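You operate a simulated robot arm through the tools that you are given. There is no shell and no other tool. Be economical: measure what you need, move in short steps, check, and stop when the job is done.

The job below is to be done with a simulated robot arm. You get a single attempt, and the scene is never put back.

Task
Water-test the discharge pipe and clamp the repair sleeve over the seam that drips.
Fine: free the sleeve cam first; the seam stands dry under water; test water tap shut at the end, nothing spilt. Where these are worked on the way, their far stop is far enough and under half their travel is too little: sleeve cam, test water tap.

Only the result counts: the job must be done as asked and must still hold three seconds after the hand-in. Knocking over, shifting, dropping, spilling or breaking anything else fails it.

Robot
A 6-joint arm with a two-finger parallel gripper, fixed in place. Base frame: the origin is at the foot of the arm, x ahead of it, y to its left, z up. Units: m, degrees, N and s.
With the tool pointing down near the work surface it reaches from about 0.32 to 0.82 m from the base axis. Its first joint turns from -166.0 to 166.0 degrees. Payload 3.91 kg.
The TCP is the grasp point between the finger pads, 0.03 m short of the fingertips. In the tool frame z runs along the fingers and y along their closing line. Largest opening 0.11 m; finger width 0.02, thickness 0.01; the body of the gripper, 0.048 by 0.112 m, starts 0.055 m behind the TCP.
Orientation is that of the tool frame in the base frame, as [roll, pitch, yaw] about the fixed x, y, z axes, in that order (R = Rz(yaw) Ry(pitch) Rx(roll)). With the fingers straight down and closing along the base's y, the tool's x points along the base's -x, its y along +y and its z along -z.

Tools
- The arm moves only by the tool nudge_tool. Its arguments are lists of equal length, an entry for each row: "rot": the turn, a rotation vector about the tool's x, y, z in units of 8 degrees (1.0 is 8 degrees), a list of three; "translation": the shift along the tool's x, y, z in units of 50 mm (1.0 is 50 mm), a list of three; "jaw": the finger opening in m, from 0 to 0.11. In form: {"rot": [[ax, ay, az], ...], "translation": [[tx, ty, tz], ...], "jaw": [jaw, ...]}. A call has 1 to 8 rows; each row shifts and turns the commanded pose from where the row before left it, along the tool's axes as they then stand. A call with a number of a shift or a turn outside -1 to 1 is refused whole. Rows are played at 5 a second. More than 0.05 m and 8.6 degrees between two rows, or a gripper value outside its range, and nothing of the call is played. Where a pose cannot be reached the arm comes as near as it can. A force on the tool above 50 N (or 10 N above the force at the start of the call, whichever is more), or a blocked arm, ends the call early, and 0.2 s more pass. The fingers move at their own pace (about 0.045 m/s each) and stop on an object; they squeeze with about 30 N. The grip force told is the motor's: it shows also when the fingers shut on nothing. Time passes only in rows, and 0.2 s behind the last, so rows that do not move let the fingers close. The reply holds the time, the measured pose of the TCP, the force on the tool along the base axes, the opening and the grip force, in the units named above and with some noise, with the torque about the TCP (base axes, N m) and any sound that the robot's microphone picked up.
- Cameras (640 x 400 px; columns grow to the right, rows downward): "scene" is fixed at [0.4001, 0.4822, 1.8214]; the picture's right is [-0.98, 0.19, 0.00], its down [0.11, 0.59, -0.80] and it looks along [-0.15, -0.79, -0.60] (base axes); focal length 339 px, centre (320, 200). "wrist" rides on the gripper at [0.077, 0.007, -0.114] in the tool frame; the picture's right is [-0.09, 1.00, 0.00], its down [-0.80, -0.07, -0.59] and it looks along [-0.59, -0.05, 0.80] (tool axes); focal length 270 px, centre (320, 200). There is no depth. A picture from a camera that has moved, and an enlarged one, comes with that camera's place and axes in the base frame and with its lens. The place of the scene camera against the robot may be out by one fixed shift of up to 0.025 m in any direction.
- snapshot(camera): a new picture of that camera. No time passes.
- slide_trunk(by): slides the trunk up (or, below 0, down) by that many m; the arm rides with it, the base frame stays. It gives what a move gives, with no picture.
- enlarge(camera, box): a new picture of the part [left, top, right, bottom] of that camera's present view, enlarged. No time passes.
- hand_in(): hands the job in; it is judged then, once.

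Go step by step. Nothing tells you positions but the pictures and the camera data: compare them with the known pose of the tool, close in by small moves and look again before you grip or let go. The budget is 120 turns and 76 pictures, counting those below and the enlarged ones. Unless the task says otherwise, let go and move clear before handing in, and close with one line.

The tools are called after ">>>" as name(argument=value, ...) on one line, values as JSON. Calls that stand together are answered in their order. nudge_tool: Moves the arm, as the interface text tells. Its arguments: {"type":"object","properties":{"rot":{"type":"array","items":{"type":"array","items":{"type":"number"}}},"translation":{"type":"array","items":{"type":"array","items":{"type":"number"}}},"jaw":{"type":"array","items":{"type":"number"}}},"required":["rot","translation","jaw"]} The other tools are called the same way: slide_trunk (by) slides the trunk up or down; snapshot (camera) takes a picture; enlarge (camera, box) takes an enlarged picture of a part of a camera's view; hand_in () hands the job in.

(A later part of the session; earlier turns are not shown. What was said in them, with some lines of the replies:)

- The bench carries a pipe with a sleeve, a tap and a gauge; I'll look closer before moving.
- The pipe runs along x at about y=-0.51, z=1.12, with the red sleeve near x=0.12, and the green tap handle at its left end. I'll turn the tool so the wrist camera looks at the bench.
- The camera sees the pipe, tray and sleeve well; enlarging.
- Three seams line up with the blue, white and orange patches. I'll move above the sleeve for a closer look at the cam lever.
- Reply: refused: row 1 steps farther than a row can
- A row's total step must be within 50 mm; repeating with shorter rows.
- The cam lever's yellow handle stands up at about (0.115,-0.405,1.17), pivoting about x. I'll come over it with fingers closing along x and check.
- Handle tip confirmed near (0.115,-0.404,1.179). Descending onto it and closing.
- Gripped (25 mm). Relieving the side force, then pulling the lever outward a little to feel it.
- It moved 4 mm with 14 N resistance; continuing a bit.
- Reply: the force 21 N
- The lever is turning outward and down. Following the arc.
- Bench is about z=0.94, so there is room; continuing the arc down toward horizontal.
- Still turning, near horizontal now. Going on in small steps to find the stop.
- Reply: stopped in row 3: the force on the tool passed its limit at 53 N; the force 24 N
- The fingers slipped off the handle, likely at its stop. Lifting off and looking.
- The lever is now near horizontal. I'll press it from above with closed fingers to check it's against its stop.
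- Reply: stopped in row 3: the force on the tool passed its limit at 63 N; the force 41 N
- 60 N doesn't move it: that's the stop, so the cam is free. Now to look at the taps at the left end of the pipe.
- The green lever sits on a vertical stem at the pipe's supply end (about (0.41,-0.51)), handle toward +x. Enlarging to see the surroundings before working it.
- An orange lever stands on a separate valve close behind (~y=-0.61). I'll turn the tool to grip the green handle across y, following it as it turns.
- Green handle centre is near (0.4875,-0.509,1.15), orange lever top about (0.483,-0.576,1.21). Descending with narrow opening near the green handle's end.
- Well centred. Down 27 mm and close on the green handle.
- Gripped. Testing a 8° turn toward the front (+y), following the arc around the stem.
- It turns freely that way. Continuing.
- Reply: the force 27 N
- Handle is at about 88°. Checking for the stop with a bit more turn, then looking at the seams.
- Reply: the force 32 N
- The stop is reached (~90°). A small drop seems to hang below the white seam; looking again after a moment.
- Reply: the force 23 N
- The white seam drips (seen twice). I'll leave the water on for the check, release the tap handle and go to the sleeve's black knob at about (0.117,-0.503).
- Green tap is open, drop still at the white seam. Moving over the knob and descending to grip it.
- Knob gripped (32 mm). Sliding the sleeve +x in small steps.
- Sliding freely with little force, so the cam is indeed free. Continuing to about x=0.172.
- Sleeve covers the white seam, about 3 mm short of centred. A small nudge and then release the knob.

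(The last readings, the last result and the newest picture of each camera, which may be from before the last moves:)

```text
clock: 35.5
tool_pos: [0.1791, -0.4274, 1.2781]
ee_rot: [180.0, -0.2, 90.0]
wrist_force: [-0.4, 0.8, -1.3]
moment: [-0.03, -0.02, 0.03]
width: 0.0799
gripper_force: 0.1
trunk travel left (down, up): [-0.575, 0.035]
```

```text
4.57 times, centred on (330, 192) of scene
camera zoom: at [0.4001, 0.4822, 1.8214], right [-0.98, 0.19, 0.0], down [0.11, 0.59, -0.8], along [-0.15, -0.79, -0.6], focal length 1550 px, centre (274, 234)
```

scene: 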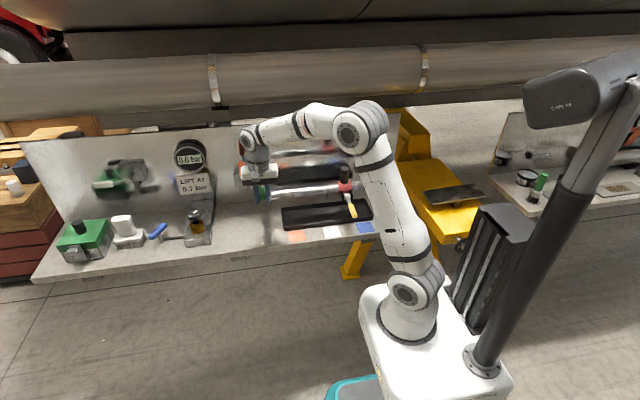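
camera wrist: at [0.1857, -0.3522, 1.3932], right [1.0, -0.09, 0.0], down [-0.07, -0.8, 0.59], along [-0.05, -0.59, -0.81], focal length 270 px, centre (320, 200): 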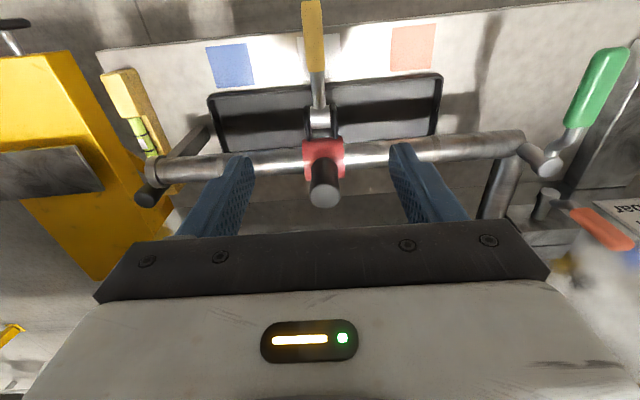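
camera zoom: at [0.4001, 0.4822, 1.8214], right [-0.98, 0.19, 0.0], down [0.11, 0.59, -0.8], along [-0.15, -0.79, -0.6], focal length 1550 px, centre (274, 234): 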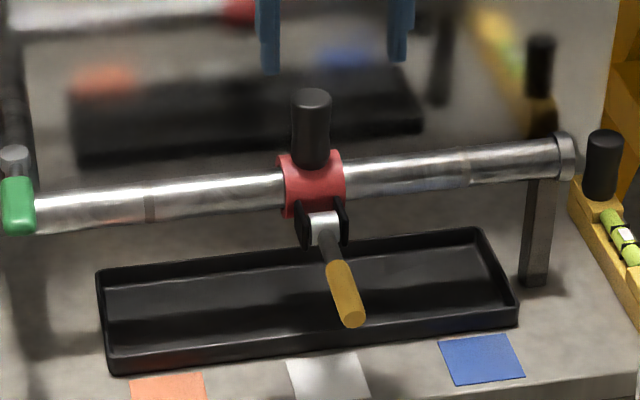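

Sleeve is centred over the white seam. Now to grip the cam handle at about (0.179,-0.357,1.076) and raise it.

>>> nudge_tool(rot=[[0, 0, 0], [0, 0, 0], [0, 0, 0], [0, 0, 0], [0, 0, 0], [0, 0, 0]], translation=[[0.7, 0, 0], [0.7, 0, 0], [0, 0, 0.9], [0, 0, 0.9], [0, 0, 0.6], [0, 0, 0]], jaw=[0.08, 0.07, 0.06, 0.06, 0.06, 0.06])

>>> snapshot(camera="wrist")

```text
clock: 36.9
tool_pos: [0.1776, -0.3578, 1.1584]
ee_rot: [180.0, -0.4, 89.9]
wrist_force: [0.5, -0.5, 0.0]
moment: [-0.01, 0.0, 0.01]
width: 0.06
gripper_force: 0.0
trunk travel left (down, up): [-0.575, 0.035]
```

```text
40 pictures are left
camera wrist: at [0.1851, -0.281, 1.2724], right [1.0, -0.09, 0.0], down [-0.07, -0.8, 0.59], along [-0.05, -0.59, -0.81], focal length 270 px, centre (320, 200)
```

wrist: 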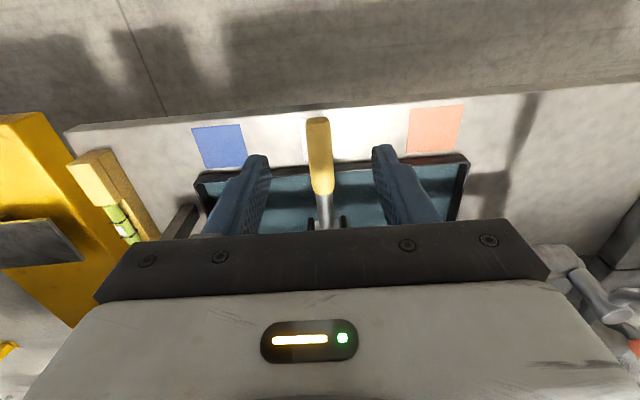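

The tray shows water collecting; I'll clamp promptly. Descending, gripping, and raising the lever.

>>> nudge_tool(rot=[[0, 0, 0], [0, 0, 0], [0, 0, 0], [0, 0, 0], [0, 0, 0]], translation=[[0, 0, 0.85], [0, 0, 0.8], [0, 0, 0], [0, 0, 0], [0, 0, 0]], jaw=[0.06, 0.06, 0, 0, 0])

>>> enlarge(camera="scene", box=[260, 150, 400, 235])

```text
clock: 38.1
tool_pos: [0.1778, -0.3565, 1.0773]
ee_rot: [-180.0, -0.4, 89.9]
wrist_force: [-1.6, 1.3, -1.6]
moment: [0.15, -0.02, -0.03]
width: 0.0244
gripper_force: 36.5
trunk travel left (down, up): [-0.575, 0.035]
```

```text
4.57 times, centred on (330, 192) of scene
camera zoom: at [0.4001, 0.4822, 1.8214], right [-0.98, 0.19, 0.0], down [0.11, 0.59, -0.8], along [-0.15, -0.79, -0.6], focal length 1550 px, centre (274, 234)
```

zoom: 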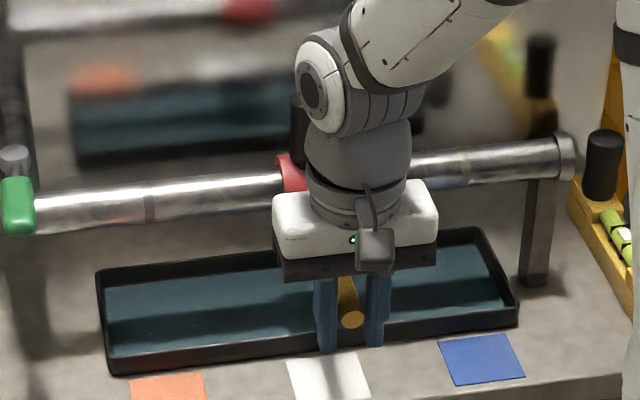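

Gripped. Raising along the arc.

>>> nudge_tool(rot=[[0, 0, 0], [0, 0, 0], [0, 0, 0], [0, 0, 0], [0, 0, 0], [0, 0, 0]], translation=[[-0.064, 0, -0.312], [-0.13, 0, -0.356], [-0.188, 0, -0.326], [-0.244, 0, -0.29], [-0.29, 0, -0.244], [0, 0, 0]], jaw=[0, 0, 0, 0, 0, 0])

```text
clock: 39.5
tool_pos: [0.1791, -0.4039, 1.1563]
ee_rot: [-180.0, -0.4, 89.8]
wrist_force: [1.5, 17.5, -1.3]
moment: [1.31, -0.05, -0.01]
width: 0.0244
gripper_force: 45.1
trunk travel left (down, up): [-0.575, 0.035]
```

Nearly up; pushing on to the stop.

>>> nudge_tool(rot=[[0, 0, 0], [0, 0, 0], [0, 0, 0]], translation=[[-0.17, 0, -0.08], [-0.17, 0, -0.07], [0, 0, 0]], jaw=[0, 0, 0])

>>> enlarge(camera="scene", box=[260, 150, 400, 235])

```text
clock: 40.3
tool_pos: [0.178, -0.419, 1.164]
ee_rot: [180.0, -0.2, 90.0]
wrist_force: [3.6, 17.3, 4.5]
moment: [1.16, -0.14, 0.09]
width: 0.0245
gripper_force: 45.0
trunk travel left (down, up): [-0.575, 0.035]
```

```text
4.57 times, centred on (330, 192) of scene
camera zoom: at [0.4001, 0.4822, 1.8214], right [-0.98, 0.19, 0.0], down [0.11, 0.59, -0.8], along [-0.15, -0.79, -0.6], focal length 1550 px, centre (274, 234)
```

zoom: 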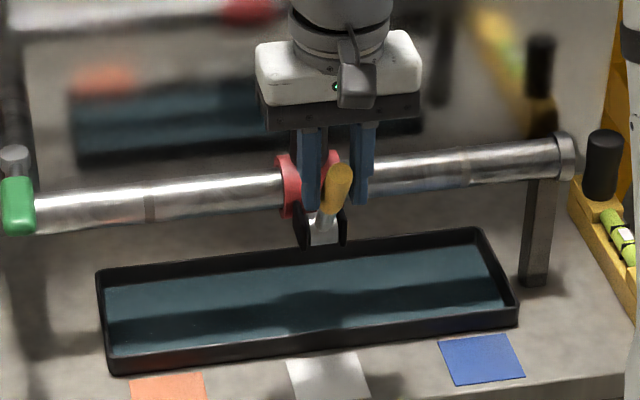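

No stop yet; a bit further.

>>> nudge_tool(rot=[[0, 0, 0], [0, 0, 0], [0, 0, 0]], translation=[[-0.2, 0, -0.07], [-0.2, 0, -0.05], [0, 0, 0]], jaw=[0, 0, 0])

```text
clock: 41.1
tool_pos: [0.1779, -0.4352, 1.1685]
ee_rot: [-179.8, -0.3, 90.0]
wrist_force: [4.1, 31.0, -8.2]
moment: [0.87, -0.16, -0.01]
width: 0.0245
gripper_force: 44.5
trunk travel left (down, up): [-0.575, 0.035]
```

>>> nudge_tool(rot=[[0, 0, 0], [0, 0, 0], [0, 0, 0]], translation=[[-0.15, 0, -0.03], [-0.15, 0, -0.01], [0, 0, 0]], jaw=[0, 0, 0])

>>> snapshot(camera="wrist")

```text
clock: 41.9
tool_pos: [0.1759, -0.4574, 1.1703]
ee_rot: [-180.0, -0.3, 90.0]
wrist_force: [0.3, -0.2, 0.6]
moment: [-0.02, 0.01, 0.0]
width: 0.0001
gripper_force: 37.1
trunk travel left (down, up): [-0.575, 0.035]
```

```text
37 pictures are left
camera wrist: at [0.1833, -0.3809, 1.2845], right [1.0, -0.09, 0.0], down [-0.07, -0.8, 0.59], along [-0.05, -0.59, -0.81], focal length 270 px, centre (320, 200)
```

wrist: 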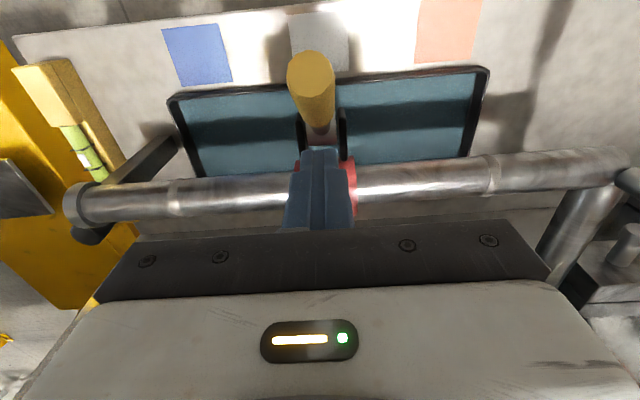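

The handle stands at its original angle (tip y≈-0.40) — fingers slid off at the stop, so it's clamped. Lifting away to check the seam under water.

>>> nudge_tool(rot=[[0, 0, 0], [0, 0, 0], [0, 0, 0], [0, 0, 0]], translation=[[0, 0, -0.9], [0, 0, -0.9], [0, 0.5, -0.6], [0, 0.9, 0]], jaw=[0, 0.03, 0.05, 0.05])

>>> enlarge(camera="scene", box=[260, 150, 400, 235])

>>> enlarge(camera="wrist", box=[60, 30, 400, 240])

```text
clock: 42.9
tool_pos: [0.2507, -0.4581, 1.2925]
ee_rot: [-179.9, -0.4, 90.0]
wrist_force: [0.3, 0.3, -0.5]
moment: [-0.02, 0.01, 0.01]
width: 0.0501
gripper_force: 0.1
trunk travel left (down, up): [-0.575, 0.035]
```

```text
4.57 times, centred on (330, 192) of scene
camera zoom: at [0.4001, 0.4822, 1.8214], right [-0.98, 0.19, 0.0], down [0.11, 0.59, -0.8], along [-0.15, -0.79, -0.6], focal length 1550 px, centre (274, 234)
```

zoom: 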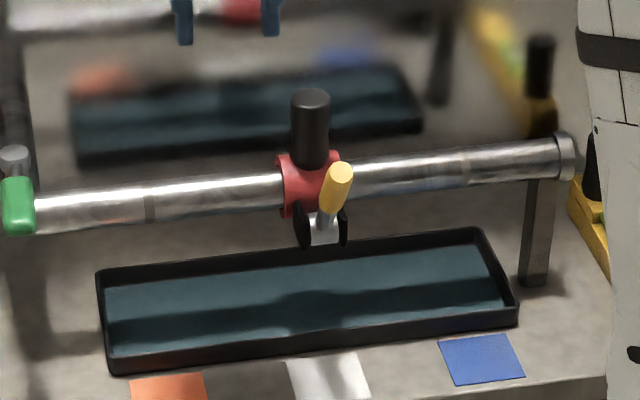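

```text
1.88 times, centred on (230, 135) of wrist
camera zoom: at [0.2571, -0.3814, 1.4068], right [1.0, -0.09, 0.0], down [-0.07, -0.81, 0.59], along [-0.05, -0.59, -0.81], focal length 509 px, centre (489, 322)
```

zoom: 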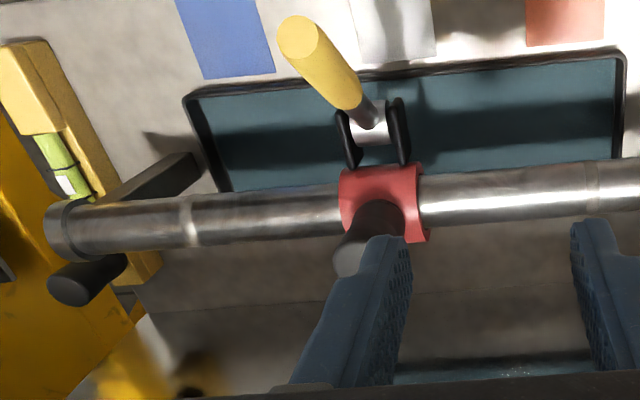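

The seam is dry under water with the tap open. Now returning to the green handle (last held at (0.411,-0.41,1.168)) to shut it.

>>> nudge_tool(rot=[[0, 0, 0], [0, 0, 0], [0, 0, 0], [0, 0, 0], [0, 0, 0], [0, 0, 0]], translation=[[0.24, 0.8, 0], [0.24, 0.8, 0], [0.24, 0.8, 0], [0.24, 0.8, 0], [0, 0, 0.8], [0, 0, 0.4]], jaw=[0.055, 0.055, 0.055, 0.055, 0.055, 0.055])

>>> snapshot(camera="wrist")

>>> enlarge(camera="scene", box=[260, 150, 400, 235])

```text
clock: 44.3
tool_pos: [0.408, -0.4114, 1.2318]
ee_rot: [-180.0, -0.4, 89.9]
wrist_force: [-0.1, 0.0, -0.4]
moment: [-0.02, 0.02, -0.01]
width: 0.0549
gripper_force: 0.1
trunk travel left (down, up): [-0.575, 0.035]
```

```text
34 pictures are left
camera wrist: at [0.4138, -0.3352, 1.3454], right [1.0, -0.09, 0.0], down [-0.07, -0.8, 0.59], along [-0.05, -0.59, -0.81], focal length 270 px, centre (320, 200)
```

wrist: 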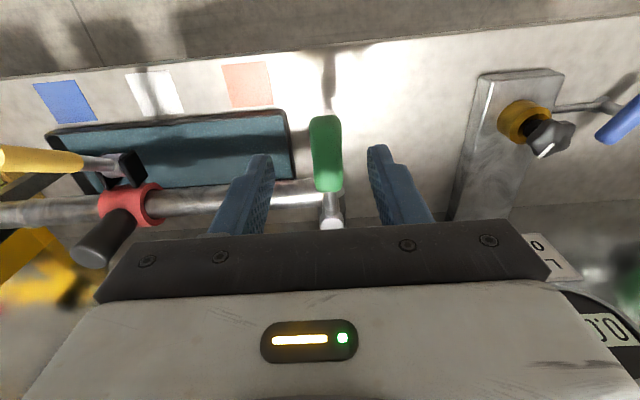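

```text
4.57 times, centred on (330, 192) of scene
camera zoom: at [0.4001, 0.4822, 1.8214], right [-0.98, 0.19, 0.0], down [0.11, 0.59, -0.8], along [-0.15, -0.79, -0.6], focal length 1550 px, centre (274, 234)
```

zoom: 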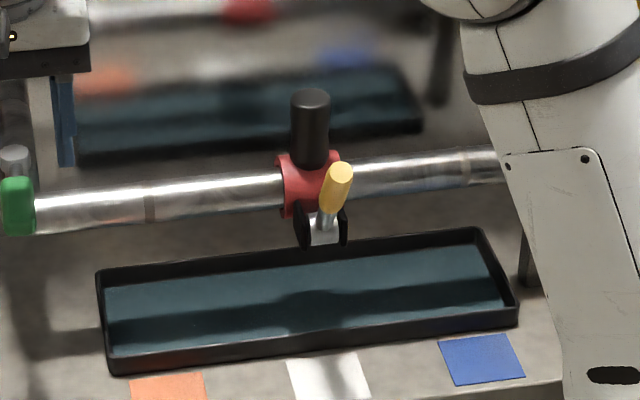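

Still dry, with the handle between the fingers. Descending to 1.166 and gripping.

>>> nudge_tool(rot=[[0, 0, 0], [0, 0, 0], [0, 0, 0], [0, 0, 0], [0, 0, 0]], translation=[[0, 0.06, 0.7], [0, 0, 0.6], [0, 0, 0], [0, 0, 0], [0, 0, 0]], jaw=[0.055, 0.055, 0, 0, 0])

>>> nudge_tool(rot=[[0, 0, 1], [0, 0, 1], [0, 0, 1], [0, 0, 1], [0, 0, 1], [0, 0, 0]], translation=[[-0.019, 0.278, 0], [-0.019, 0.278, 0], [-0.019, 0.278, 0], [-0.019, 0.278, 0], [-0.019, 0.278, 0], [0, 0, 0]], jaw=[0, 0, 0, 0, 0, 0])

```text
clock: 45.5
tool_pos: [0.4119, -0.4082, 1.1629]
ee_rot: [-179.8, -0.4, 89.9]
wrist_force: [-1.1, 2.0, -2.9]
moment: [-0.03, -0.05, -0.03]
width: 0.0214
gripper_force: 38.6
trunk travel left (down, up): [-0.575, 0.035]
```

```text
clock: 46.9
tool_pos: [0.4783, -0.433, 1.1643]
ee_rot: [-179.7, -0.3, 49.9]
wrist_force: [-2.8, -1.7, -4.5]
moment: [0.29, -0.19, -0.04]
width: 0.0214
gripper_force: 44.9
trunk travel left (down, up): [-0.575, 0.035]
```

Turning smoothly; continuing back to the shut stop.

>>> nudge_tool(rot=[[0, 0, 1], [0, 0, 1], [0, 0, 1], [0, 0, 1], [0, 0, 1], [0, 0, 1], [0, 0, 0]], translation=[[-0.019, 0.278, 0], [-0.019, 0.278, 0], [-0.019, 0.278, 0], [-0.019, 0.278, 0], [-0.019, 0.278, 0], [-0.019, 0.278, 0], [0, 0, 0]], jaw=[0, 0, 0, 0, 0, 0, 0])

>>> nudge_tool(rot=[[0, 0, 0.5], [0, 0, 0]], translation=[[-0.005, 0.15, 0], [0, 0, 0]], jaw=[0, 0])

```text
clock: 48.5
tool_pos: [0.512, -0.5065, 1.1653]
ee_rot: [-179.6, 0.2, 2.0]
wrist_force: [3.1, 0.3, -7.9]
moment: [0.02, -0.11, -0.11]
width: 0.0212
gripper_force: 45.4
trunk travel left (down, up): [-0.575, 0.035]
```

```text
clock: 49.1
tool_pos: [0.5109, -0.5119, 1.1652]
ee_rot: [-179.4, 0.2, -2.1]
wrist_force: [0.6, 16.0, -11.2]
moment: [0.34, -0.05, 0.06]
width: 0.0213
gripper_force: 44.9
trunk travel left (down, up): [-0.575, 0.035]
```

The shut stop is felt (16 N). Releasing and rising clear.

>>> nudge_tool(rot=[[0, 0, 0], [0, 0, 0], [0, 0, 0], [0, 0, 0], [0, 0, 0], [0, 0, 0], [0, 0, 0]], translation=[[0, -0.04, 0], [0, 0, 0], [0, 0, -0.9], [0, 0, -0.9], [0, 0, -0.9], [0, -0.9, 0], [0, -0.9, 0]], jaw=[0.05, 0.05, 0.05, 0.05, 0.05, 0.05, 0.05])

>>> snapshot(camera="scene")

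>>> enlarge(camera="scene", box=[220, 130, 400, 240])

```text
clock: 50.7
tool_pos: [0.5151, -0.4198, 1.3004]
ee_rot: [-179.5, 0.1, -2.0]
wrist_force: [0.1, 0.0, 0.1]
moment: [-0.04, -0.04, 0.0]
width: 0.0504
gripper_force: 0.0
trunk travel left (down, up): [-0.575, 0.035]
```

```text
32 pictures are left
```

scene: 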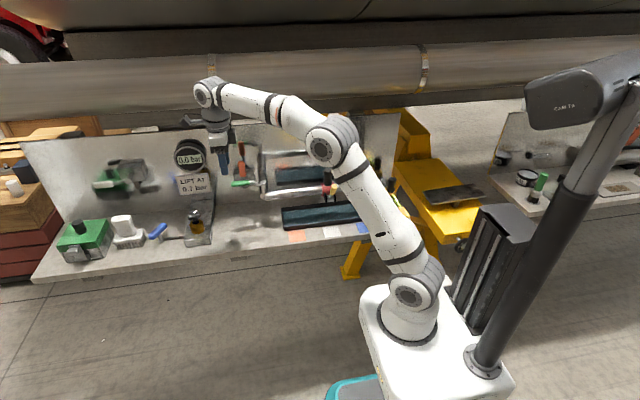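

```text
3.56 times, centred on (310, 185) of scene
camera zoom: at [0.4001, 0.4822, 1.8214], right [-0.98, 0.19, 0.0], down [0.11, 0.59, -0.8], along [-0.15, -0.79, -0.6], focal length 1206 px, centre (356, 253)
```

zoom: 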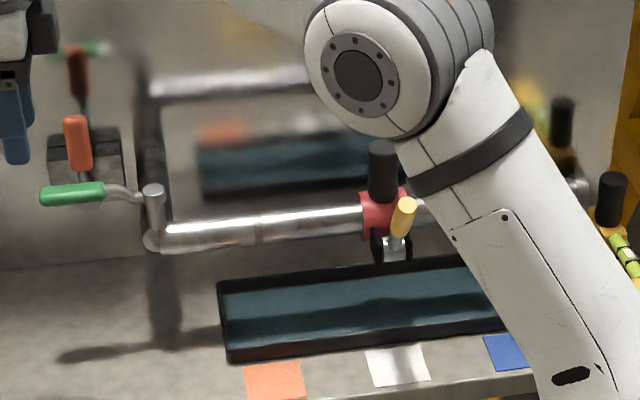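

The tap is shut, the sleeve is clamped over the white seam, nothing on the bench was disturbed, and the arm is clear. Handing in.

>>> hand_in()

```text
The job is handed in.
```

The white-patch seam was the one that dripped. The sleeve is clamped over it, no drips showed with the water on, the water it dripped before that is in the tray, and the tap is shut again.
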